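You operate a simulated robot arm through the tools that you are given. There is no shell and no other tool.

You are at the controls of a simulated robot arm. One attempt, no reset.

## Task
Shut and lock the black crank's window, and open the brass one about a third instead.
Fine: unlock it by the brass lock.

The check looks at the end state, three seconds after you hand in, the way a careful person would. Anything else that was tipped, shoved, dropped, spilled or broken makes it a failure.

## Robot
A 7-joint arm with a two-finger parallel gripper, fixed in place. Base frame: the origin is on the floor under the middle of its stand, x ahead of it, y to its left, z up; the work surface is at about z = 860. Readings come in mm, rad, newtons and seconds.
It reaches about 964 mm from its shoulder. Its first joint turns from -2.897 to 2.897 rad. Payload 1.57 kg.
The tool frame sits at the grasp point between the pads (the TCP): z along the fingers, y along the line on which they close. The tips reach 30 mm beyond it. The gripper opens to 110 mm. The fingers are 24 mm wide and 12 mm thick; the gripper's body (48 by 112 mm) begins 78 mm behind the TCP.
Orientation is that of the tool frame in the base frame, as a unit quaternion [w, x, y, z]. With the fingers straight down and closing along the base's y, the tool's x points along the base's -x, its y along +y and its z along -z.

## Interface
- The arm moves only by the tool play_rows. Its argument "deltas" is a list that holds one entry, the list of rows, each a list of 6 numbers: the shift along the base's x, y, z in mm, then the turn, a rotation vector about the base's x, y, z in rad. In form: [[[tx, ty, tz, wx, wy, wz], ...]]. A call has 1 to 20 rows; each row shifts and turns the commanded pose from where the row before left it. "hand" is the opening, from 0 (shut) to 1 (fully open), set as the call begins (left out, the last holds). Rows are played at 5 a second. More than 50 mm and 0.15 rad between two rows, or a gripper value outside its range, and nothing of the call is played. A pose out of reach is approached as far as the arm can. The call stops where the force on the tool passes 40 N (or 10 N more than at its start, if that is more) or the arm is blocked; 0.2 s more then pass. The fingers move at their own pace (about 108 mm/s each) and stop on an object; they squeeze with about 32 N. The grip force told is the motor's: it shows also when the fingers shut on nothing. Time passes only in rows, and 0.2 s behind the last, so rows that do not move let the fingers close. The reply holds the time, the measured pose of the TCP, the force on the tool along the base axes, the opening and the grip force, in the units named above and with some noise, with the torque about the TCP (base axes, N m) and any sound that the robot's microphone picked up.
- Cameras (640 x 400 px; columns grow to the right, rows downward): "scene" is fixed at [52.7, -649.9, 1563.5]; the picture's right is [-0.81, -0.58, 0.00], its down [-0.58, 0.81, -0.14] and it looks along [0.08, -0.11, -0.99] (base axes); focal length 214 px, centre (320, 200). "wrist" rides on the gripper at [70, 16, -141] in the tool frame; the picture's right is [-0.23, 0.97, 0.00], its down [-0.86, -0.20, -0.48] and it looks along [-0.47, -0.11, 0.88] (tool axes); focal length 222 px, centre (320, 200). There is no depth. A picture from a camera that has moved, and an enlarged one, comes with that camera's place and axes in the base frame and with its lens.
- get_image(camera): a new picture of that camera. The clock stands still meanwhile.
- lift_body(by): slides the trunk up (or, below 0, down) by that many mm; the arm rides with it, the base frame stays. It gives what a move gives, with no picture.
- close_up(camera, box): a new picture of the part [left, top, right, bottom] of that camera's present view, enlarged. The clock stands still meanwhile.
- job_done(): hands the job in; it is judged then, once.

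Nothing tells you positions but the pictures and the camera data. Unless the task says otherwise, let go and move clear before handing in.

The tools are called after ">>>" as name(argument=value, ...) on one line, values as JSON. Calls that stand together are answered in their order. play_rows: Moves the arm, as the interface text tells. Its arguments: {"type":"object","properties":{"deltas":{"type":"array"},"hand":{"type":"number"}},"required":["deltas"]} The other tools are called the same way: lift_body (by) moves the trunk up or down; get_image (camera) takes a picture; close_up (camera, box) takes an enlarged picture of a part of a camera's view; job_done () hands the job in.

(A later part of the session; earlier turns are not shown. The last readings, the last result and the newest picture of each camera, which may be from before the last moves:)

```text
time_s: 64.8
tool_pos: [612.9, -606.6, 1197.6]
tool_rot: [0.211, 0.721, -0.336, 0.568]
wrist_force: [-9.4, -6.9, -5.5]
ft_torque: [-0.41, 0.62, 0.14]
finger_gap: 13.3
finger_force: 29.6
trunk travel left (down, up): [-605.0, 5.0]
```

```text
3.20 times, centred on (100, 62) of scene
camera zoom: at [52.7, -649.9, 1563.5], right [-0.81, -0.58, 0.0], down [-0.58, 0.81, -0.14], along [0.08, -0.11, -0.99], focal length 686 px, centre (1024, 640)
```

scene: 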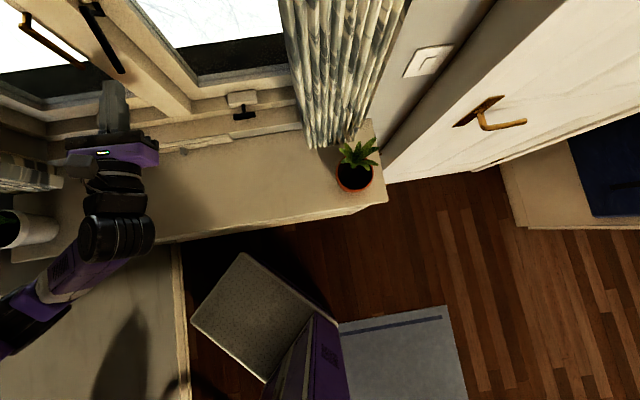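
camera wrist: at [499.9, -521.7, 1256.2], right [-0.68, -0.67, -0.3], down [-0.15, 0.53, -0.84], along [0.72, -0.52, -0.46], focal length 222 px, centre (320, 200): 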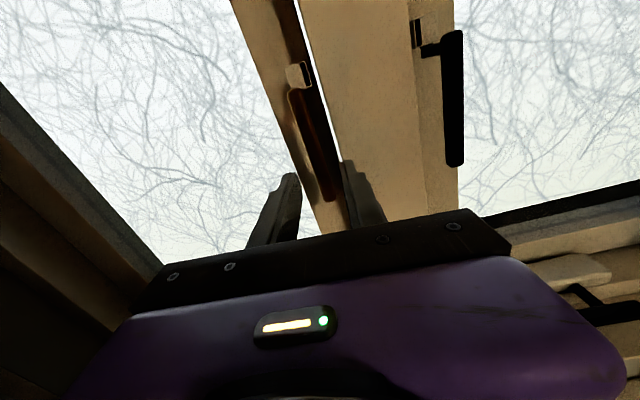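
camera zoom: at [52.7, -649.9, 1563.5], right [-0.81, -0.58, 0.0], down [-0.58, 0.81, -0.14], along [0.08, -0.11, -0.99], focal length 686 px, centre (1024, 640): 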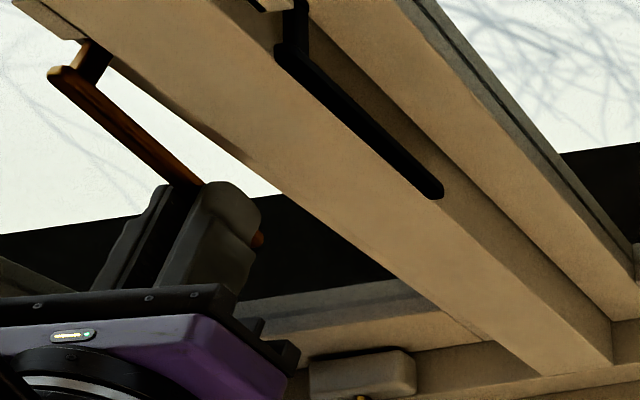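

Lever is swinging out smoothly with low force. I'll carry on to about 45°, matching where the black lever stood when unlocked.

>>> play_rows(deltas=[[[-2.3, 2.3, 3.7, 0.0463, 0.0463, 0], [-2.2, 2.2, 3.9, 0.0463, 0.0463, 0], [-2.0, 2.0, 4.1, 0.0463, 0.0463, 0], [-1.8, 1.8, 4.3, 0.0463, 0.0463, 0], [-1.6, 1.6, 4.4, 0.0463, 0.0463, 0], [-1.4, 1.4, 4.5, 0.0463, 0.0463, 0], [-1.2, 1.2, 4.7, 0.0463, 0.0463, 0], [-1.0, 1.0, 4.8, 0.0463, 0.0463, 0]]])

>>> close_up(camera="scene", box=[0, 0, 200, 125])

>>> get_image(camera="wrist")

```text
time_s: 66.5
tool_pos: [599.4, -593.7, 1233.7]
tool_rot: [0.133, 0.839, -0.388, 0.358]
wrist_force: [-9.8, -17.9, -14.6]
ft_torque: [-0.81, 0.08, 0.38]
finger_gap: 13.5
finger_force: 30.0
trunk travel left (down, up): [-605.0, 5.0]
```

```text
3.20 times, centred on (100, 62) of scene
camera zoom: at [52.7, -649.9, 1563.5], right [-0.81, -0.58, 0.0], down [-0.58, 0.81, -0.14], along [0.08, -0.11, -0.99], focal length 686 px, centre (1024, 640)
```

zoom: 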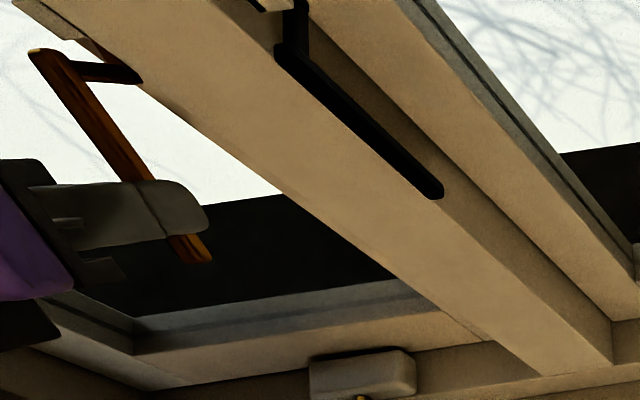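

```text
taken
camera wrist: at [547.9, -571.7, 1382.3], right [-0.83, -0.52, -0.21], down [-0.47, 0.85, -0.25], along [0.31, -0.11, -0.94], focal length 222 px, centre (320, 200)
```

wrist: 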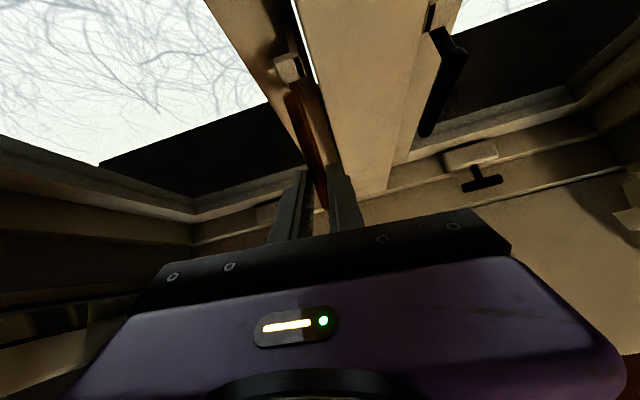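

The brass lever now sits at 45°, just where the black one was when unlocked. I'll release and back away along the hand's axis.

>>> play_rows(deltas=[[[0, 0, 0, 0, 0, 0], [0, 0, 0, 0, 0, 0], [-8, 8, 11.3, 0, 0, 0], [-8, 8, 11.3, 0, 0, 0], [-8, 8, 11.3, 0, 0, 0], [-8, 8, 11.3, 0, 0, 0]]], hand=0.33)

>>> close_up(camera="scene", box=[0, 0, 200, 125])

>>> get_image(camera="wrist")

>>> get_image(camera="scene")

```text
time_s: 68.0
tool_pos: [568.7, -561.4, 1279.0]
tool_rot: [0.132, 0.839, -0.388, 0.358]
wrist_force: [-0.2, -0.2, 0.0]
ft_torque: [0.02, -0.02, 0.0]
finger_gap: 36.1
finger_force: 0.1
trunk travel left (down, up): [-605.0, 5.0]
```

```text
3.20 times, centred on (100, 62) of scene
camera zoom: at [52.7, -649.9, 1563.5], right [-0.81, -0.58, 0.0], down [-0.58, 0.81, -0.14], along [0.08, -0.11, -0.99], focal length 686 px, centre (1024, 640)
```

zoom: 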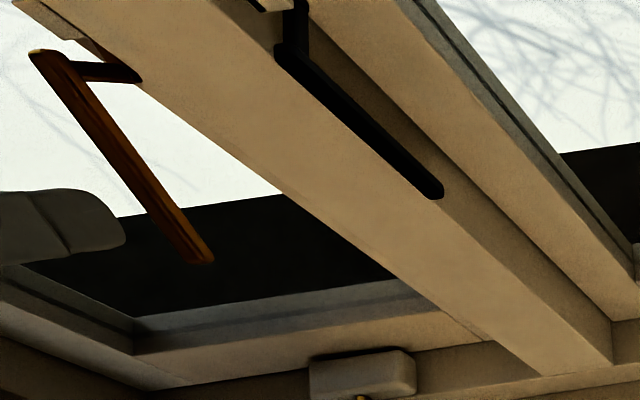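

```text
taken
camera wrist: at [516.5, -539.2, 1427.1], right [-0.83, -0.52, -0.21], down [-0.47, 0.85, -0.25], along [0.31, -0.11, -0.94], focal length 222 px, centre (320, 200)
```

wrist: 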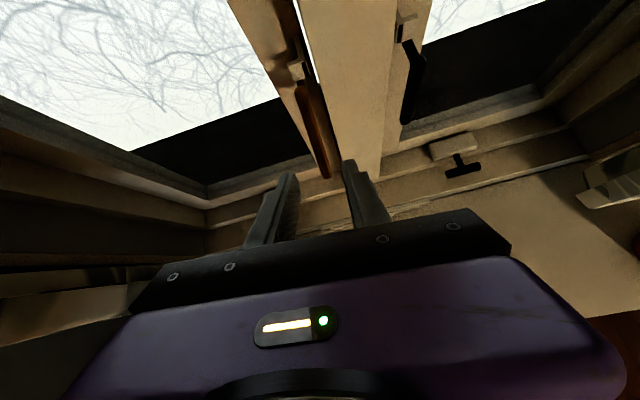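

```text
taken
```

scene: 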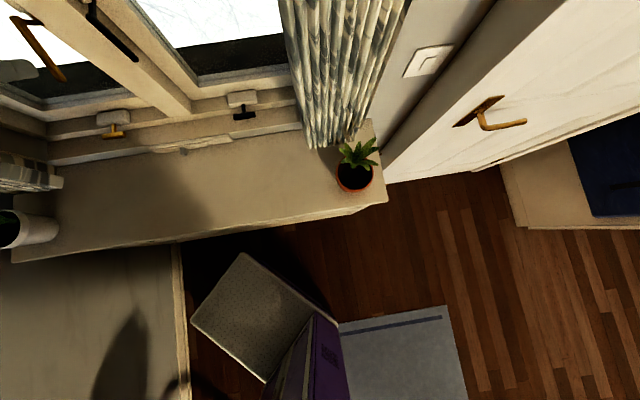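

The brass lever stays at its unlocked angle. Next is the brass crank (estimated n≈875, t≈152, z≈940), so I'll move sideways past the lever, lower the trunk and level the hand.

>>> play_rows(deltas=[[[20.8, 20.8, 0, 0, 0, 0], [20.8, 20.8, 0, 0, 0, 0], [20.8, 20.8, 0, 0, 0, 0], [20.8, 20.8, 0, 0, 0, 0], [20.8, 20.8, 0, 0, 0, 0]]])

>>> lift_body(by=-150)

>>> get_image(camera="scene")

>>> get_image(camera="wrist")

```text
time_s: 69.2
tool_pos: [673.1, -456.5, 1277.3]
tool_rot: [0.133, 0.839, -0.388, 0.358]
wrist_force: [1.0, -0.2, -0.2]
ft_torque: [-0.01, 0.0, 0.03]
finger_gap: 36.4
finger_force: 0.1
trunk travel left (down, up): [-605.0, 5.0]
```

```text
time_s: 70.9
tool_pos: [672.3, -458.0, 1125.7]
tool_rot: [0.133, 0.839, -0.388, 0.357]
wrist_force: [0.1, 0.3, 0.7]
ft_torque: [0.01, 0.0, -0.05]
finger_gap: 36.5
finger_force: 0.0
trunk travel left (down, up): [-455.0, 155.0]
```

```text
taken
```

scene: 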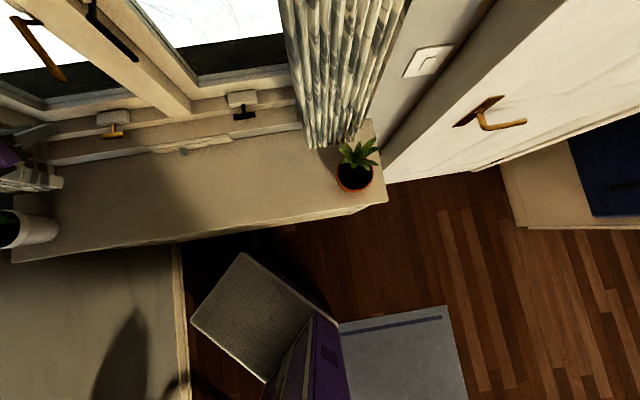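

```text
taken
camera wrist: at [620.6, -435.2, 1275.6], right [-0.83, -0.52, -0.21], down [-0.47, 0.85, -0.25], along [0.31, -0.11, -0.94], focal length 222 px, centre (320, 200)
```

wrist: 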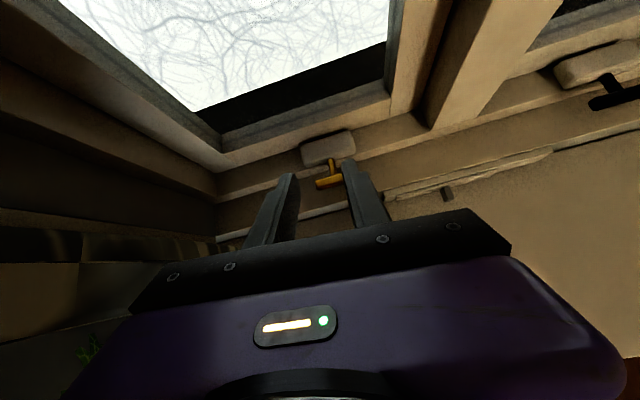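

>>> play_rows(deltas=[[[-3, 3, -8, -0.0926, -0.0926, 0], [-3, 3, -8, -0.0926, -0.0926, 0], [-3, 3, -8, -0.0926, -0.0926, 0], [-3, 3, -8, -0.0926, -0.0926, 0], [0, 0, -8, -0.0926, -0.0926, 0], [0, 0, -8, -0.0926, -0.0926, 0]]])

>>> get_image(camera="scene")

>>> get_image(camera="wrist")

```text
time_s: 72.3
tool_pos: [660.5, -443.9, 1078.9]
tool_rot: [0.245, 0.641, -0.299, 0.663]
wrist_force: [-0.7, 0.7, 0.2]
ft_torque: [0.03, 0.0, -0.02]
finger_gap: 36.3
finger_force: 0.1
trunk travel left (down, up): [-455.0, 155.0]
```

```text
taken
```

scene: 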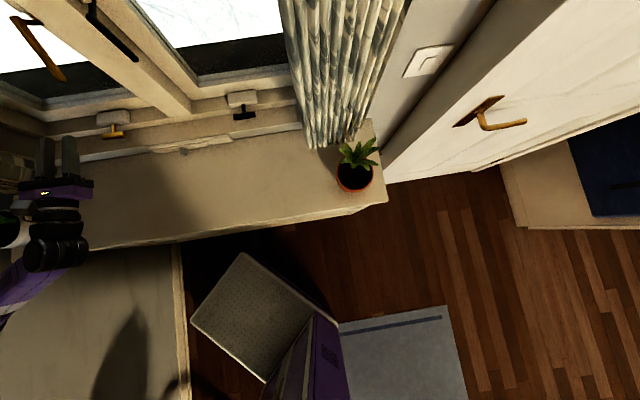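

```text
taken
camera wrist: at [544.5, -358.8, 1147.3], right [-0.68, -0.67, -0.3], down [-0.15, 0.53, -0.84], along [0.72, -0.52, -0.46], focal length 222 px, centre (320, 200)
```

wrist: 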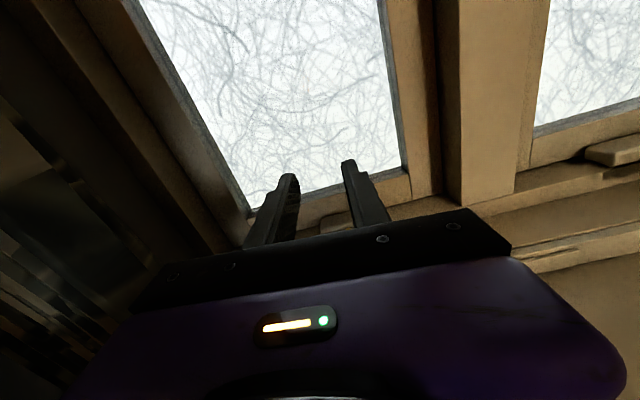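

Arm posture is fine. I'll roll the hand about 86° clockwise so the fingers close vertically on the level brass bar, with plenty of wrist travel left.

>>> play_rows(deltas=[[[0, 0, -4, 0.1056, -0.1056, 0], [0, 0, -4, 0.1056, -0.1056, 0], [0, 0, -4, 0.1056, -0.1056, 0], [0, 0, -4, 0.1056, -0.1056, 0], [0, 0, -4, 0.1056, -0.1056, 0], [0, 0, -4, 0.1056, -0.1056, 0], [0, 0, -4, 0.1056, -0.1056, 0], [0, 0, -4, 0.1056, -0.1056, 0], [0, 0, -4, 0.1056, -0.1056, 0], [0, 0, -4, 0.1056, -0.1056, 0]]], hand=0.3)

>>> get_image(camera="scene")

>>> get_image(camera="wrist")

```text
time_s: 74.5
tool_pos: [662.2, -444.9, 1038.3]
tool_rot: [0.272, -0.27, 0.655, -0.652]
wrist_force: [0.2, 0.1, -1.2]
ft_torque: [-0.01, 0.01, 0.01]
finger_gap: 33.0
finger_force: 0.1
trunk travel left (down, up): [-455.0, 155.0]
```

```text
taken
```

scene: 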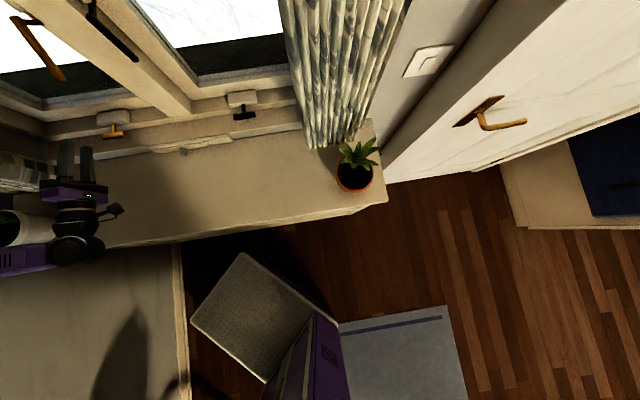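

```text
taken
camera wrist: at [511.6, -394.3, 1023.1], right [0.16, 0.17, -0.97], down [0.26, 0.94, 0.21], along [0.95, -0.29, 0.11], focal length 222 px, centre (320, 200)
```

wrist: 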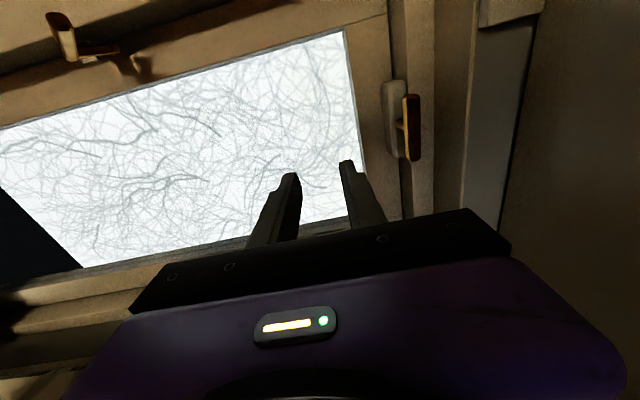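

The forearm now reaches out to the left, toward the white pot's area. I'll check that clearance before going lower.

>>> close_up(camera="scene", box=[0, 120, 200, 320])

```text
2.00 times, centred on (100, 220) of scene
camera zoom: at [52.7, -649.9, 1563.5], right [-0.81, -0.58, 0.0], down [-0.58, 0.81, -0.14], along [0.08, -0.11, -0.99], focal length 429 px, centre (760, 160)
```

zoom: 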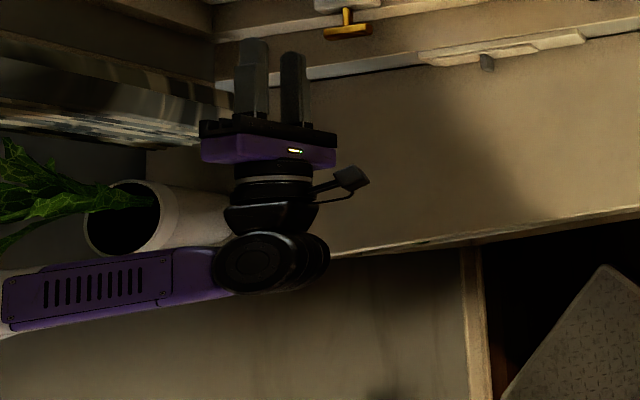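

The forearm passes just in front of the white pot, and going straight down would bring it close to the leaves. I'll raise the trunk so the shoulder and elbow ride higher, then reach down with the arm.

>>> lift_body(by=150)

>>> play_rows(deltas=[[[0, 0, -25, 0, 0, 0], [0, 0, -25, 0, 0, 0], [0, 0, -25, 0, 0, 0], [0, 0, -25, 0, 0, 0], [0, 0, -25, 0, 0, 0]]])

>>> close_up(camera="scene", box=[0, 120, 200, 320])

```text
time_s: 76.2
tool_pos: [661.8, -445.1, 1189.7]
tool_rot: [0.272, -0.271, 0.654, -0.652]
wrist_force: [-0.5, -0.3, -0.4]
ft_torque: [0.01, -0.01, 0.02]
finger_gap: 32.9
finger_force: 0.1
trunk travel left (down, up): [-605.0, 5.0]
```

```text
time_s: 77.5
tool_pos: [659.9, -445.7, 1063.5]
tool_rot: [0.272, -0.271, 0.654, -0.652]
wrist_force: [-0.5, 0.8, 0.5]
ft_torque: [-0.03, 0.01, -0.01]
finger_gap: 32.8
finger_force: 0.0
trunk travel left (down, up): [-605.0, 5.0]
```

```text
2.00 times, centred on (100, 220) of scene
camera zoom: at [52.7, -649.9, 1563.5], right [-0.81, -0.58, 0.0], down [-0.58, 0.81, -0.14], along [0.08, -0.11, -0.99], focal length 429 px, centre (760, 160)
```

zoom: 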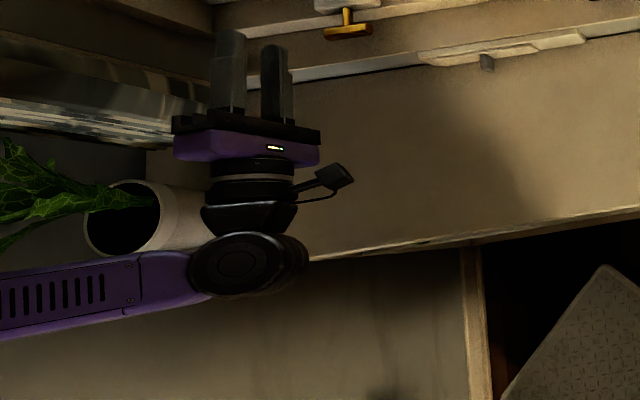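

The elbow end now rides clearly higher than the wrist, and the pot and leaves are untouched. I'll lower to crank height.

>>> play_rows(deltas=[[[0, 0, -24, 0, 0, 0], [0, 0, -24, 0, 0, 0], [0, 0, -24, 0, 0, 0], [0, 0, -24, 0, 0, 0], [0, 0, -24, 0, 0, 0]]])

>>> close_up(camera="scene", box=[0, 120, 200, 320])

>>> get_image(camera="wrist")

>>> close_up(camera="scene", box=[0, 60, 160, 160])

```text
time_s: 78.7
tool_pos: [661.1, -445.8, 944.4]
tool_rot: [0.272, -0.272, 0.653, -0.652]
wrist_force: [0.2, -0.2, -0.1]
ft_torque: [-0.03, 0.01, 0.01]
finger_gap: 33.0
finger_force: 0.0
trunk travel left (down, up): [-605.0, 5.0]
```

```text
2.00 times, centred on (100, 220) of scene
camera zoom: at [52.7, -649.9, 1563.5], right [-0.81, -0.58, 0.0], down [-0.58, 0.81, -0.14], along [0.08, -0.11, -0.99], focal length 429 px, centre (760, 160)
```

zoom: 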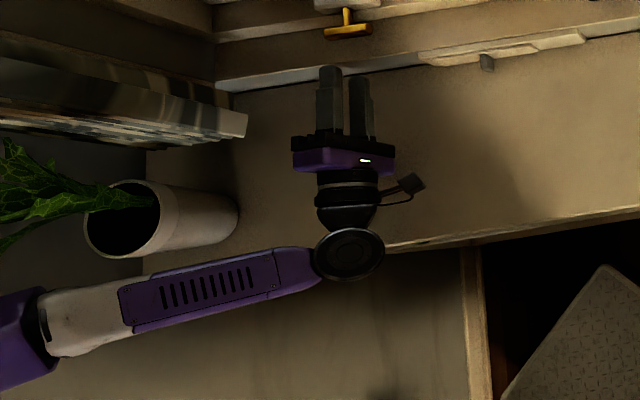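

```text
taken
camera wrist: at [512.7, -394.1, 927.7], right [0.16, 0.16, -0.97], down [0.27, 0.94, 0.2], along [0.95, -0.29, 0.11], focal length 222 px, centre (320, 200)
```

wrist: 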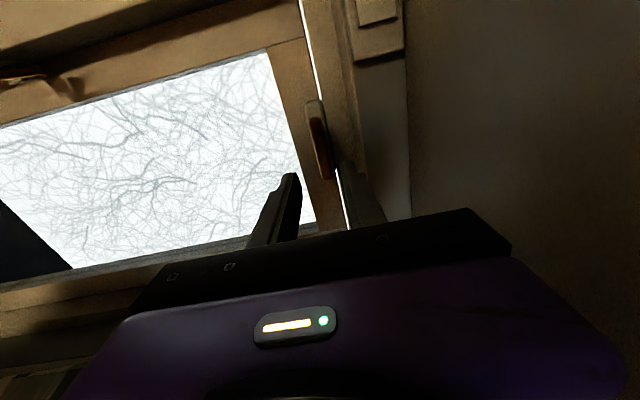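

```text
4.00 times, centred on (80, 110) of scene
camera zoom: at [52.7, -649.9, 1563.5], right [-0.81, -0.58, 0.0], down [-0.58, 0.81, -0.14], along [0.08, -0.11, -0.99], focal length 858 px, centre (1280, 560)
```

zoom: 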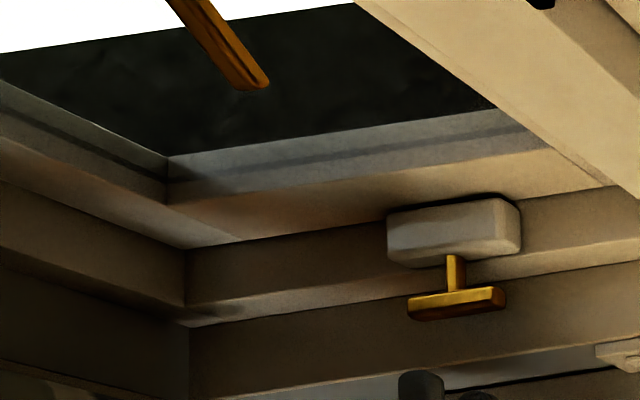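

The forearm has good clearance from the pot now. I'll check the alignment with the brass bar.

>>> close_up(camera="wrist", box=[240, 80, 400, 180])

```text
4.00 times, centred on (320, 130) of wrist
camera zoom: at [512.7, -394.1, 927.7], right [0.16, 0.16, -0.97], down [0.27, 0.94, 0.2], along [0.95, -0.29, 0.11], focal length 888 px, centre (320, 480)
```

zoom: 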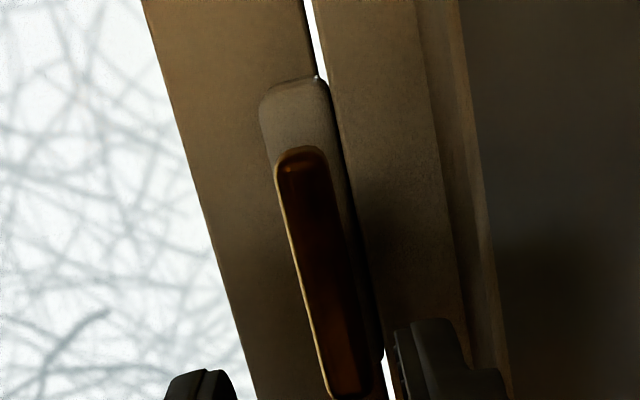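

The bar is aligned: about 3 mm to the right of the hand axis and level with it. Advancing over it, then closing.

>>> play_rows(deltas=[[[9.6, -10.3, -0.25, 0, 0, 0], [9.6, -10.3, -0.25, 0, 0, 0], [9.6, -10.3, -0.25, 0, 0, 0], [9.6, -10.3, -0.25, 0, 0, 0], [9.6, -10.3, -0.25, 0, 0, 0], [9.6, -10.3, -0.25, 0, 0, 0]]])

>>> play_rows(deltas=[[[0, 0, 0, 0, 0, 0], [0, 0, 0, 0, 0, 0], [0, 0, 0, 0, 0, 0]]], hand=0)

>>> close_up(camera="scene", box=[0, 60, 160, 160])

>>> close_up(camera="scene", box=[0, 120, 200, 320])

```text
time_s: 80.0
tool_pos: [718.8, -508.0, 942.2]
tool_rot: [0.273, -0.27, 0.654, -0.652]
wrist_force: [0.5, -0.3, 0.3]
ft_torque: [0.02, 0.03, -0.01]
finger_gap: 32.9
finger_force: 0.0
trunk travel left (down, up): [-605.0, 5.0]
```

```text
time_s: 80.8
tool_pos: [717.7, -506.9, 940.5]
tool_rot: [0.271, -0.271, 0.655, -0.651]
wrist_force: [2.3, -3.3, -11.1]
ft_torque: [-0.42, -0.06, 0.12]
finger_gap: 14.0
finger_force: 30.2
trunk travel left (down, up): [-605.0, 5.0]
```

```text
4.00 times, centred on (80, 110) of scene
camera zoom: at [52.7, -649.9, 1563.5], right [-0.81, -0.58, 0.0], down [-0.58, 0.81, -0.14], along [0.08, -0.11, -0.99], focal length 858 px, centre (1280, 560)
```

zoom: 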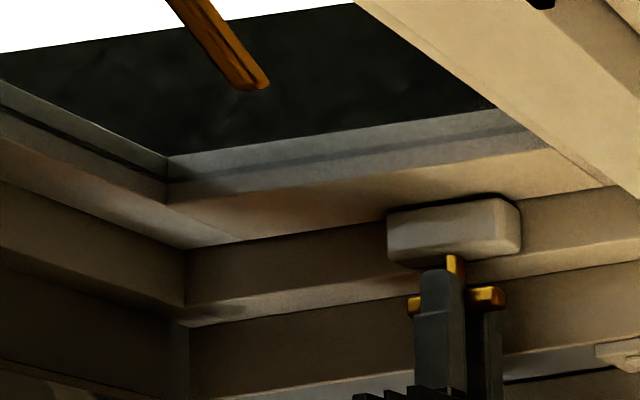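

```text
2.00 times, centred on (100, 220) of scene
camera zoom: at [52.7, -649.9, 1563.5], right [-0.81, -0.58, 0.0], down [-0.58, 0.81, -0.14], along [0.08, -0.11, -0.99], focal length 429 px, centre (760, 160)
```

zoom: 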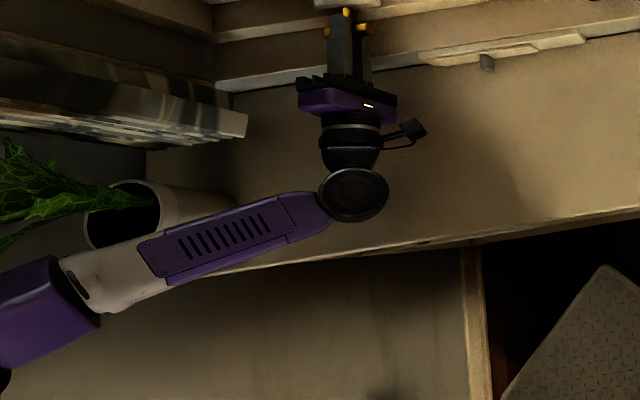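

Gripped well (14 mm bar). I'll ease the slight vertical preload and try a small counter-clockwise turn, which is the direction that opened the black one.

>>> play_rows(deltas=[[[0, 0, -1.3, 0, 0, 0], [0, 0, 0, -0.05, 0.05, 0], [0, 0, 0, -0.05, 0.05, 0], [0, 0, 0, -0.05, 0.05, 0]]])

>>> close_up(camera="scene", box=[0, 60, 160, 160])

```text
time_s: 81.8
tool_pos: [718.3, -507.9, 941.9]
tool_rot: [-0.2, 0.338, -0.622, 0.677]
wrist_force: [-2.6, 1.5, -9.1]
ft_torque: [-0.22, -0.21, -0.06]
finger_gap: 13.9
finger_force: 29.7
trunk travel left (down, up): [-605.0, 5.0]
```

```text
4.00 times, centred on (80, 110) of scene
camera zoom: at [52.7, -649.9, 1563.5], right [-0.81, -0.58, 0.0], down [-0.58, 0.81, -0.14], along [0.08, -0.11, -0.99], focal length 858 px, centre (1280, 560)
```

zoom: 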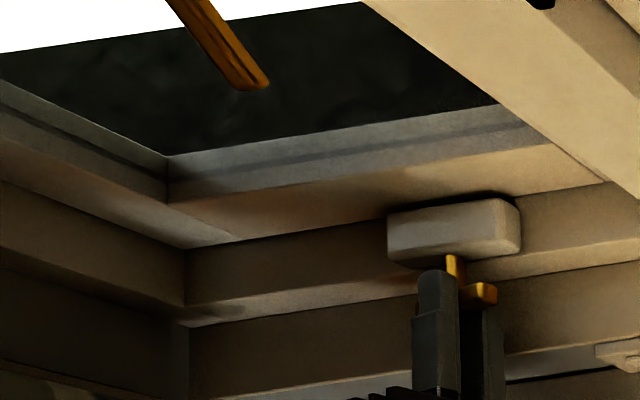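

No resistance, and the brass sash has just started to move outward, so counter-clockwise opens it. I'll continue with a longer turn.

>>> play_rows(deltas=[[[0, 0, -1, -0.075, 0.075, 0], [0, 0, 0, -0.075, 0.075, 0], [0, 0, 0, -0.075, 0.075, 0], [0, 0, 0, -0.075, 0.075, 0], [0, 0, 0, -0.075, 0.075, 0], [0, 0, 0, -0.075, 0.075, 0], [0, 0, 0, -0.075, 0.075, 0], [0, 0, 0, -0.075, 0.075, 0]]])

>>> close_up(camera="scene", box=[0, 60, 160, 160])

```text
time_s: 83.7
tool_pos: [719.0, -507.8, 942.0]
tool_rot: [0.097, 0.563, -0.428, 0.7]
wrist_force: [-11.2, 7.4, 1.4]
ft_torque: [0.02, -0.05, 0.42]
finger_gap: 13.7
finger_force: 29.9
trunk travel left (down, up): [-605.0, 5.0]
```

```text
4.00 times, centred on (80, 110) of scene
camera zoom: at [52.7, -649.9, 1563.5], right [-0.81, -0.58, 0.0], down [-0.58, 0.81, -0.14], along [0.08, -0.11, -0.99], focal length 858 px, centre (1280, 560)
```

zoom: 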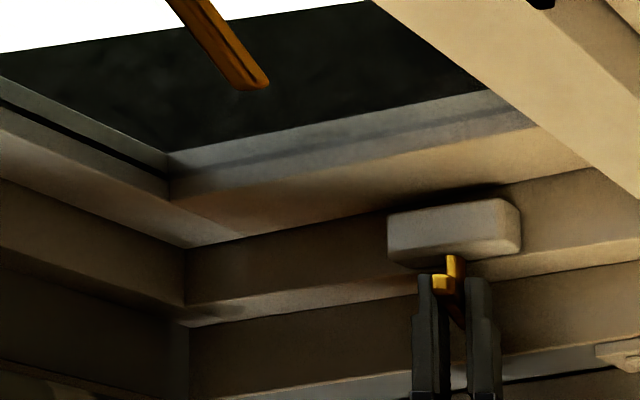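

Opening smoothly. Continuing to about half a turn in total.

>>> play_rows(deltas=[[[-0.4, 0.4, 0, -0.0919, 0.0919, 0], [-0.4, 0.4, 0, -0.0919, 0.0919, 0], [0, 0, 0, -0.0919, 0.0919, 0], [0, 0, 0, -0.0919, 0.0919, 0], [0, 0, 0, -0.0919, 0.0919, 0], [0, 0, 0, -0.0919, 0.0919, 0], [0, 0, 0, -0.0919, 0.0919, 0], [0, 0, 0, -0.0919, 0.0919, 0], [0, 0, 0, -0.0919, 0.0919, 0], [0, 0, 0, -0.0919, 0.0919, 0], [0, 0, 0, -0.0919, 0.0919, 0], [0, 0, 0, -0.0919, 0.0919, 0], [0, 0, 0, -0.0919, 0.0919, 0], [0, 0, 0, -0.0919, 0.0919, 0], [0, 0, 0, -0.0919, 0.0919, 0], [0, 0, 0, -0.0919, 0.0919, 0]]])

>>> close_up(camera="scene", box=[0, 60, 160, 160])

>>> get_image(camera="scene")

```text
time_s: 87.0
tool_pos: [718.7, -506.7, 940.6]
tool_rot: [0.654, 0.653, 0.271, 0.271]
wrist_force: [6.3, 1.1, 2.3]
ft_torque: [0.26, 0.19, -0.05]
finger_gap: 13.8
finger_force: 30.1
trunk travel left (down, up): [-605.0, 5.0]
```

```text
4.00 times, centred on (80, 110) of scene
camera zoom: at [52.7, -649.9, 1563.5], right [-0.81, -0.58, 0.0], down [-0.58, 0.81, -0.14], along [0.08, -0.11, -0.99], focal length 858 px, centre (1280, 560)
```

zoom: 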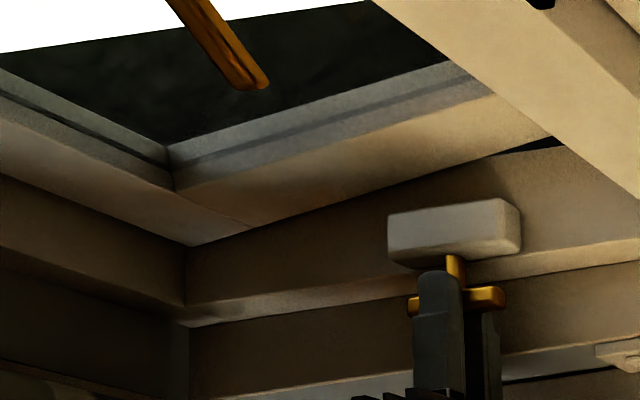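

```text
taken
```

scene: 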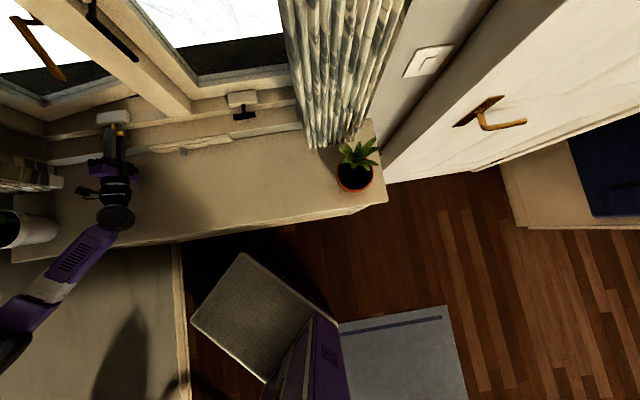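

Half a turn done and the sash is clearly opening. To know what "a third" is, I want to find the full travel, so I'll keep cranking in half-turn strokes: release, back off, roll back, regrip.

>>> play_rows(deltas=[[[0, 0, 0, 0, 0, 0], [0, 0, 0, 0, 0, 0], [-10, 10, 0, 0, 0, 0], [-10, 10, 0, 0, 0, 0], [-10, 10, 0, 0, 0, 0], [0, 0, 0, 0.106, -0.106, 0], [0, 0, 0, 0.106, -0.106, 0], [0, 0, 0, 0.106, -0.106, 0], [0, 0, 0, 0.106, -0.106, 0], [0, 0, 0, 0.106, -0.106, 0], [0, 0, 0, 0.106, -0.106, 0], [0, 0, 0, 0.106, -0.106, 0], [0, 0, 0, 0.106, -0.106, 0], [0, 0, 0, 0.106, -0.106, 0], [0, 0, 0, 0.106, -0.106, 0], [0, 0, 0, 0.106, -0.106, 0], [0, 0, 0, 0.106, -0.106, 0], [0, 0, 0, 0.106, -0.106, 0], [0, 0, 0, 0.106, -0.106, 0], [0, 0, 0, 0.106, -0.106, 0]]], hand=0.3)

>>> play_rows(deltas=[[[0, 0, 0, 0.1053, -0.1053, 0], [0, 0, 0, 0.1053, -0.1053, 0], [0, 0, 0, 0.1053, -0.1053, 0], [0, 0, 0, 0.1053, -0.1053, 0], [0, 0, 0, 0.1053, -0.1053, 0], [0, 0, 0, 0.1053, -0.1053, 0]]])

>>> close_up(camera="wrist", box=[240, 80, 400, 180])

>>> close_up(camera="scene", box=[0, 60, 160, 160])

```text
time_s: 91.2
tool_pos: [688.8, -477.1, 941.5]
tool_rot: [0.036, 0.525, -0.474, 0.705]
wrist_force: [-0.6, 0.3, 0.6]
ft_torque: [0.0, 0.01, 0.02]
finger_gap: 32.9
finger_force: 0.0
trunk travel left (down, up): [-605.0, 5.0]
```

```text
time_s: 92.7
tool_pos: [687.6, -476.5, 940.8]
tool_rot: [0.272, -0.271, 0.654, -0.652]
wrist_force: [-0.5, -0.5, 0.3]
ft_torque: [0.01, 0.01, 0.01]
finger_gap: 32.7
finger_force: 0.0
trunk travel left (down, up): [-605.0, 5.0]
```

```text
4.00 times, centred on (320, 130) of wrist
camera zoom: at [538.1, -425.8, 924.6], right [0.16, 0.17, -0.97], down [0.27, 0.94, 0.2], along [0.95, -0.29, 0.11], focal length 888 px, centre (320, 480)
```

zoom: 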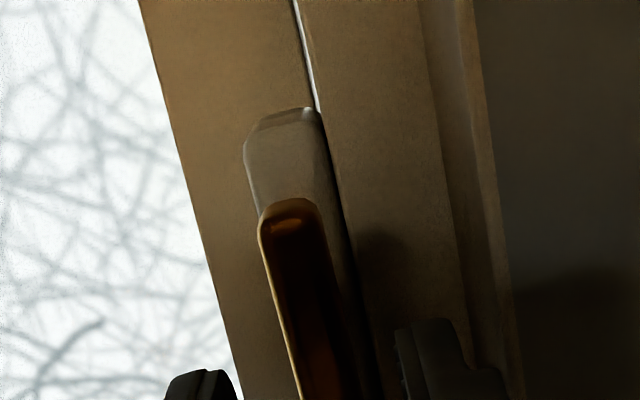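

```text
4.00 times, centred on (80, 110) of scene
camera zoom: at [52.7, -649.9, 1563.5], right [-0.81, -0.58, 0.0], down [-0.58, 0.81, -0.14], along [0.08, -0.11, -0.99], focal length 858 px, centre (1280, 560)
```

zoom: 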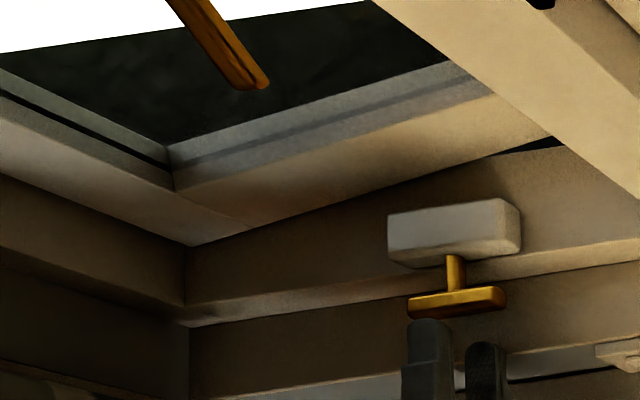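

Bar and fingers are lined up. Regrip and turn another half turn.

>>> play_rows(deltas=[[[10.2, -10.2, 0, 0, 0, 0], [10.2, -10.2, 0, 0, 0, 0], [10, -10, 0, 0, 0, 0]]])

>>> play_rows(deltas=[[[0, 0, 0, 0, 0, 0], [0, 0, 0, 0, 0, 0], [0, 0, 0, 0, 0, 0], [0, 0, 0, -0.0919, 0.0919, 0], [0, 0, 0, -0.0919, 0.0919, 0], [0, 0, 0, -0.0919, 0.0919, 0], [0, 0, 0, -0.0919, 0.0919, 0], [0, 0, 0, -0.0919, 0.0919, 0], [0, 0, 0, -0.0919, 0.0919, 0], [0, 0, 0, -0.0919, 0.0919, 0], [0, 0, 0, -0.0919, 0.0919, 0], [0, 0, 0, -0.0919, 0.0919, 0], [0, 0, 0, -0.0919, 0.0919, 0], [0, 0, 0, -0.0919, 0.0919, 0], [0, 0, 0, -0.0919, 0.0919, 0]]], hand=0)

>>> close_up(camera="scene", box=[0, 60, 160, 160])

```text
time_s: 93.5
tool_pos: [719.7, -507.6, 941.3]
tool_rot: [0.272, -0.271, 0.653, -0.652]
wrist_force: [-0.3, 0.6, -0.1]
ft_torque: [-0.02, 0.01, -0.05]
finger_gap: 32.7
finger_force: 0.0
trunk travel left (down, up): [-605.0, 5.0]
```

```text
time_s: 96.7
tool_pos: [718.7, -507.7, 941.5]
tool_rot: [0.269, 0.652, -0.274, 0.654]
wrist_force: [-0.4, 2.2, 1.0]
ft_torque: [-0.03, 0.02, 0.41]
finger_gap: 13.7
finger_force: 29.9
trunk travel left (down, up): [-605.0, 5.0]
```

```text
4.00 times, centred on (80, 110) of scene
camera zoom: at [52.7, -649.9, 1563.5], right [-0.81, -0.58, 0.0], down [-0.58, 0.81, -0.14], along [0.08, -0.11, -0.99], focal length 858 px, centre (1280, 560)
```

zoom: 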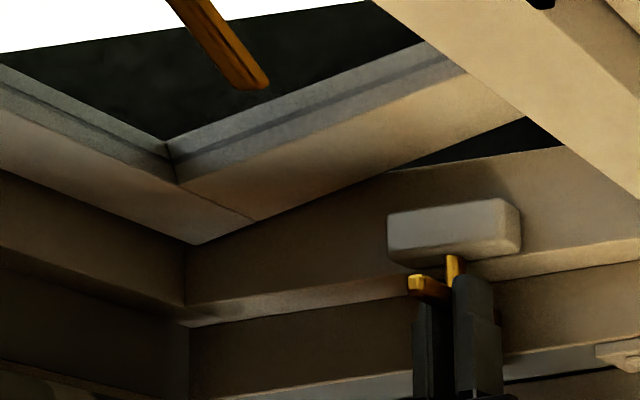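

>>> play_rows(deltas=[[[0, 0, 0, -0.0919, 0.0919, 0], [0, 0, 0, -0.0919, 0.0919, 0], [0, 0, 0, -0.0919, 0.0919, 0], [0, 0, 0, -0.0919, 0.0919, 0], [0, 0, 0, -0.0919, 0.0919, 0], [0, 0, 0, -0.0919, 0.0919, 0], [0, 0, 0, -0.0919, 0.0919, 0], [0, 0, 0, -0.0919, 0.0919, 0], [0, 0, 0, -0.0919, 0.0919, 0], [0, 0, 0, -0.0919, 0.0919, 0], [0, 0, 0, -0.0919, 0.0919, 0], [0, 0, 0, -0.0919, 0.0919, 0]]])

>>> close_up(camera="scene", box=[0, 60, 160, 160])

>>> get_image(camera="scene")

```text
time_s: 99.2
tool_pos: [718.6, -506.5, 940.3]
tool_rot: [0.651, 0.656, 0.264, 0.276]
wrist_force: [4.0, -1.0, -0.7]
ft_torque: [0.3, 0.24, 0.13]
finger_gap: 13.6
finger_force: 30.0
trunk travel left (down, up): [-605.0, 5.0]
```

```text
4.00 times, centred on (80, 110) of scene
camera zoom: at [52.7, -649.9, 1563.5], right [-0.81, -0.58, 0.0], down [-0.58, 0.81, -0.14], along [0.08, -0.11, -0.99], focal length 858 px, centre (1280, 560)
```

zoom: 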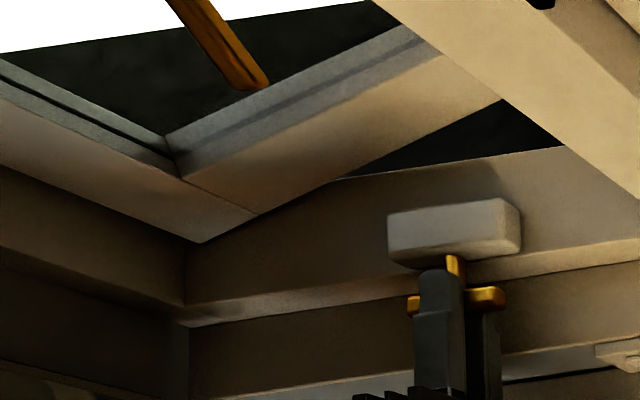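

```text
taken
```

scene: 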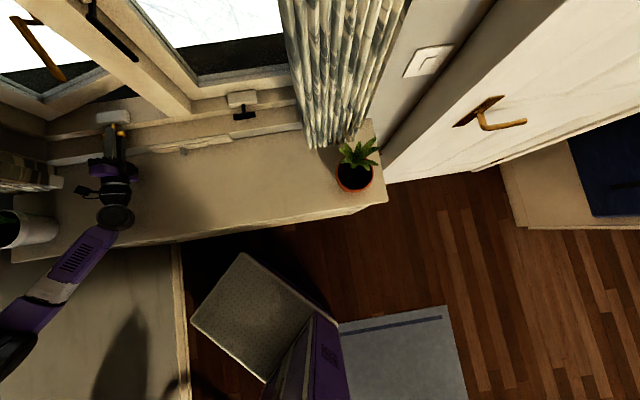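

A full turn with no stop yet. Another half-turn stroke.

>>> play_rows(deltas=[[[0, 0, 0, 0, 0, 0], [0, 0, 0, 0, 0, 0], [-10, 10, 0, 0, 0, 0], [-10, 10, 0, 0, 0, 0], [-10, 10, 0, 0, 0, 0], [0, 0, 0, 0.106, -0.106, 0], [0, 0, 0, 0.106, -0.106, 0], [0, 0, 0, 0.106, -0.106, 0], [0, 0, 0, 0.106, -0.106, 0], [0, 0, 0, 0.106, -0.106, 0], [0, 0, 0, 0.106, -0.106, 0], [0, 0, 0, 0.106, -0.106, 0], [0, 0, 0, 0.106, -0.106, 0], [0, 0, 0, 0.106, -0.106, 0], [0, 0, 0, 0.106, -0.106, 0], [0, 0, 0, 0.106, -0.106, 0], [0, 0, 0, 0.106, -0.106, 0], [0, 0, 0, 0.106, -0.106, 0], [0, 0, 0, 0.106, -0.106, 0], [0, 0, 0, 0.106, -0.106, 0]]], hand=0.3)

>>> play_rows(deltas=[[[0, 0, 0, 0.1053, -0.1053, 0], [0, 0, 0, 0.1053, -0.1053, 0], [0, 0, 0, 0.1053, -0.1053, 0], [0, 0, 0, 0.1053, -0.1053, 0], [0, 0, 0, 0.1053, -0.1053, 0], [0, 0, 0, 0.1053, -0.1053, 0]]])

>>> close_up(camera="wrist", box=[240, 80, 400, 180])

```text
time_s: 103.5
tool_pos: [688.4, -476.5, 941.2]
tool_rot: [0.031, 0.521, -0.479, 0.705]
wrist_force: [-1.2, 0.1, -1.3]
ft_torque: [-0.02, 0.02, 0.03]
finger_gap: 33.4
finger_force: 0.0
trunk travel left (down, up): [-605.0, 5.0]
```

```text
time_s: 104.8
tool_pos: [688.8, -477.7, 940.5]
tool_rot: [0.278, -0.264, 0.656, -0.65]
wrist_force: [-0.3, 0.8, -0.2]
ft_torque: [-0.03, -0.01, 0.01]
finger_gap: 32.9
finger_force: 0.1
trunk travel left (down, up): [-605.0, 5.0]
```

```text
4.00 times, centred on (320, 130) of wrist
camera zoom: at [539.5, -425.5, 923.6], right [0.17, 0.18, -0.97], down [0.26, 0.94, 0.22], along [0.95, -0.29, 0.12], focal length 888 px, centre (320, 480)
```

zoom: 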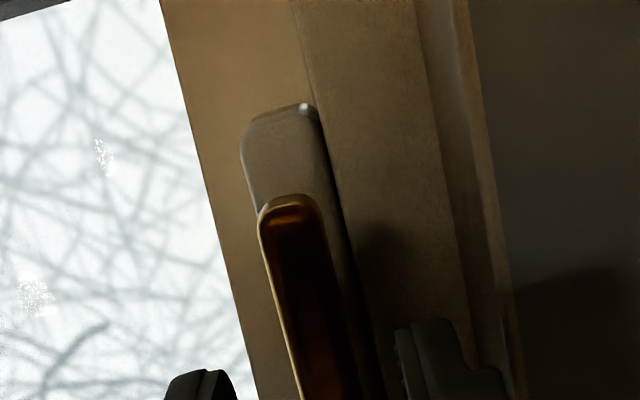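

>>> play_rows(deltas=[[[10.2, -10.2, 0, 0, 0, 0], [10, -10, 0, 0, 0, 0], [10, -10, 0, 0, 0, 0]]])

>>> play_rows(deltas=[[[0, 0, 0, 0, 0, 0], [0, 0, 0, 0, 0, 0], [0, 0, 0, 0, 0, 0], [0, 0, 0, -0.0919, 0.0919, 0], [0, 0, 0, -0.0919, 0.0919, 0], [0, 0, 0, -0.0919, 0.0919, 0], [0, 0, 0, -0.0919, 0.0919, 0], [0, 0, 0, -0.0919, 0.0919, 0], [0, 0, 0, -0.0919, 0.0919, 0], [0, 0, 0, -0.0919, 0.0919, 0], [0, 0, 0, -0.0919, 0.0919, 0], [0, 0, 0, -0.0919, 0.0919, 0], [0, 0, 0, -0.0919, 0.0919, 0], [0, 0, 0, -0.0919, 0.0919, 0], [0, 0, 0, -0.0919, 0.0919, 0]]], hand=0)

>>> play_rows(deltas=[[[0, 0, 0, -0.0919, 0.0919, 0], [0, 0, 0, -0.0919, 0.0919, 0], [0, 0, 0, -0.0919, 0.0919, 0], [0, 0, 0, -0.0919, 0.0919, 0], [0, 0, 0, -0.0919, 0.0919, 0], [0, 0, 0, -0.0919, 0.0919, 0], [0, 0, 0, -0.0919, 0.0919, 0], [0, 0, 0, -0.0919, 0.0919, 0], [0, 0, 0, -0.0919, 0.0919, 0], [0, 0, 0, -0.0919, 0.0919, 0], [0, 0, 0, -0.0919, 0.0919, 0], [0, 0, 0, -0.0919, 0.0919, 0]]])

>>> close_up(camera="scene", box=[0, 60, 160, 160])

```text
time_s: 105.7
tool_pos: [719.3, -507.7, 941.0]
tool_rot: [0.277, -0.265, 0.657, -0.649]
wrist_force: [-0.1, 0.6, -0.4]
ft_torque: [0.0, 0.0, 0.01]
finger_gap: 33.0
finger_force: 0.0
trunk travel left (down, up): [-605.0, 5.0]
```

```text
time_s: 108.8
tool_pos: [718.4, -506.9, 941.6]
tool_rot: [0.262, 0.65, -0.28, 0.656]
wrist_force: [1.5, -1.2, -3.1]
ft_torque: [-0.28, -0.29, 0.14]
finger_gap: 13.6
finger_force: 30.7
trunk travel left (down, up): [-605.0, 5.0]
```

```text
time_s: 111.5
tool_pos: [718.7, -506.5, 941.0]
tool_rot: [0.649, 0.658, 0.258, 0.283]
wrist_force: [-3.1, 6.2, -3.9]
ft_torque: [0.26, 0.33, 0.11]
finger_gap: 13.6
finger_force: 29.9
trunk travel left (down, up): [-605.0, 5.0]
```

```text
4.00 times, centred on (80, 110) of scene
camera zoom: at [52.7, -649.9, 1563.5], right [-0.81, -0.58, 0.0], down [-0.58, 0.81, -0.14], along [0.08, -0.11, -0.99], focal length 858 px, centre (1280, 560)
```

zoom: 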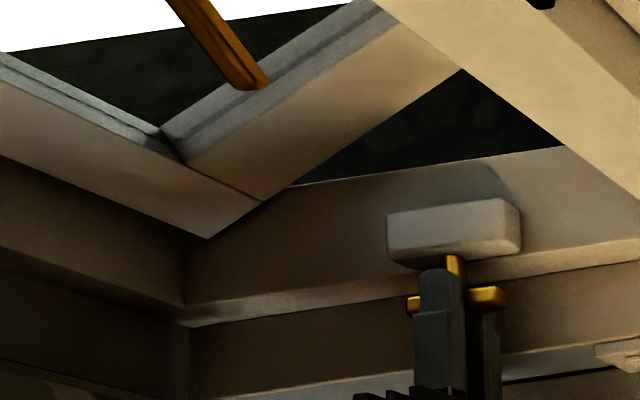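

1.5 turns and still opening. Continuing with another stroke.

>>> play_rows(deltas=[[[0, 0, 0, 0, 0, 0], [0, 0, 0, 0, 0, 0], [-10, 10, 0, 0, 0, 0], [-10, 10, 0, 0, 0, 0], [-10, 10, 0, 0, 0, 0], [0, 0, 0, 0.106, -0.106, 0], [0, 0, 0, 0.106, -0.106, 0], [0, 0, 0, 0.106, -0.106, 0], [0, 0, 0, 0.106, -0.106, 0], [0, 0, 0, 0.106, -0.106, 0], [0, 0, 0, 0.106, -0.106, 0], [0, 0, 0, 0.106, -0.106, 0], [0, 0, 0, 0.106, -0.106, 0], [0, 0, 0, 0.106, -0.106, 0], [0, 0, 0, 0.106, -0.106, 0], [0, 0, 0, 0.106, -0.106, 0], [0, 0, 0, 0.106, -0.106, 0], [0, 0, 0, 0.106, -0.106, 0], [0, 0, 0, 0.106, -0.106, 0], [0, 0, 0, 0.106, -0.106, 0]]], hand=0.3)

>>> play_rows(deltas=[[[0, 0, 0, 0.1053, -0.1053, 0], [0, 0, 0, 0.1053, -0.1053, 0], [0, 0, 0, 0.1053, -0.1053, 0], [0, 0, 0, 0.1053, -0.1053, 0], [0, 0, 0, 0.1053, -0.1053, 0], [0, 0, 0, 0.1053, -0.1053, 0]]])

>>> close_up(camera="wrist", box=[240, 80, 400, 180])

>>> get_image(camera="scene")

```text
time_s: 115.7
tool_pos: [688.0, -476.8, 940.1]
tool_rot: [0.023, 0.516, -0.484, 0.706]
wrist_force: [0.2, -0.3, -0.2]
ft_torque: [-0.02, 0.0, 0.07]
finger_gap: 32.9
finger_force: 0.0
trunk travel left (down, up): [-605.0, 5.0]
```

```text
time_s: 117.0
tool_pos: [688.8, -476.2, 941.8]
tool_rot: [0.284, -0.258, 0.659, -0.647]
wrist_force: [0.3, 0.1, 0.2]
ft_torque: [-0.03, 0.02, 0.02]
finger_gap: 32.8
finger_force: 0.1
trunk travel left (down, up): [-605.0, 5.0]
```

```text
4.00 times, centred on (320, 130) of wrist
camera zoom: at [539.7, -425.8, 922.3], right [0.19, 0.19, -0.96], down [0.26, 0.94, 0.23], along [0.95, -0.29, 0.12], focal length 888 px, centre (320, 480)
```

zoom: 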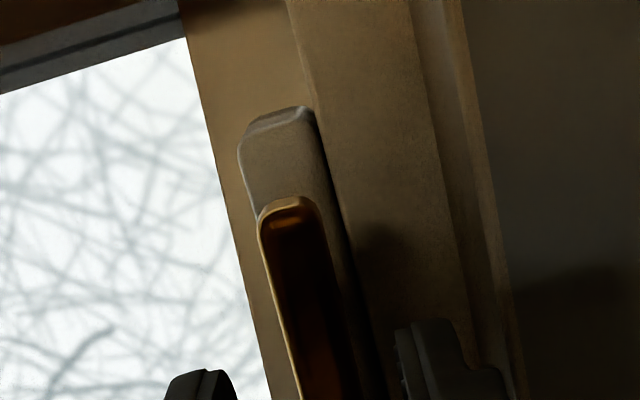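

```text
taken
```

scene: 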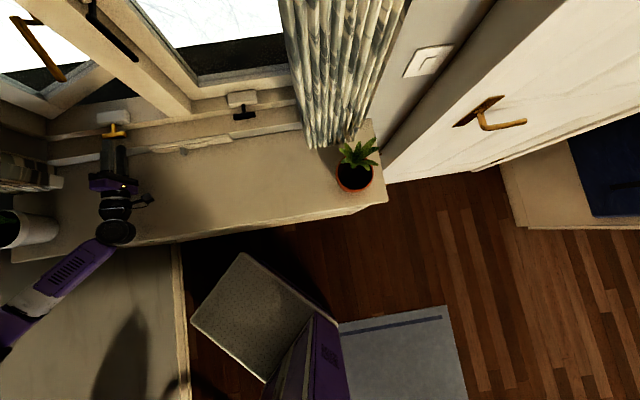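

>>> play_rows(deltas=[[[10.2, -10.2, 0, 0, 0, 0], [10, -10, 0, 0, 0, 0], [10, -10, 0, 0, 0, 0]]])

>>> play_rows(deltas=[[[0, 0, 0, 0, 0, 0], [0, 0, 0, 0, 0, 0], [0, 0, 0, 0, 0, 0], [0, 0, 0, -0.0919, 0.0919, 0], [0, 0, 0, -0.0919, 0.0919, 0], [0, 0, 0, -0.0919, 0.0919, 0], [0, 0, 0, -0.0919, 0.0919, 0], [0, 0, 0, -0.0919, 0.0919, 0], [0, 0, 0, -0.0919, 0.0919, 0], [0, 0, 0, -0.0919, 0.0919, 0], [0, 0, 0, -0.0919, 0.0919, 0], [0, 0, 0, -0.0919, 0.0919, 0], [0, 0, 0, -0.0919, 0.0919, 0], [0, 0, 0, -0.0919, 0.0919, 0], [0, 0, 0, -0.0919, 0.0919, 0]]], hand=0)

>>> close_up(camera="scene", box=[0, 60, 160, 160])

```text
time_s: 117.8
tool_pos: [719.0, -507.1, 942.5]
tool_rot: [0.283, -0.259, 0.659, -0.647]
wrist_force: [-0.3, 0.5, 0.4]
ft_torque: [0.01, -0.03, 0.03]
finger_gap: 33.0
finger_force: 0.1
trunk travel left (down, up): [-605.0, 5.0]
```

```text
time_s: 120.7
tool_pos: [708.0, -517.6, 952.6]
tool_rot: [0.175, 0.591, -0.377, 0.691]
wrist_force: [-15.2, -23.0, 21.3]
ft_torque: [0.64, -1.18, -0.45]
finger_gap: 46.2
finger_force: 45.7
trunk travel left (down, up): [-605.0, 5.0]
stopped in row 14: the force on the tool passed its limit at 45 N (the readings are from after the stop); the commanded pose is now the measured one
```

```text
4.00 times, centred on (80, 110) of scene
camera zoom: at [52.7, -649.9, 1563.5], right [-0.81, -0.58, 0.0], down [-0.58, 0.81, -0.14], along [0.08, -0.11, -0.99], focal length 858 px, centre (1280, 560)
```

zoom: 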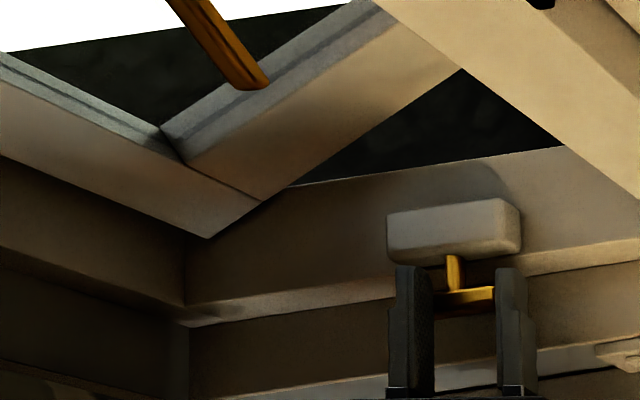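

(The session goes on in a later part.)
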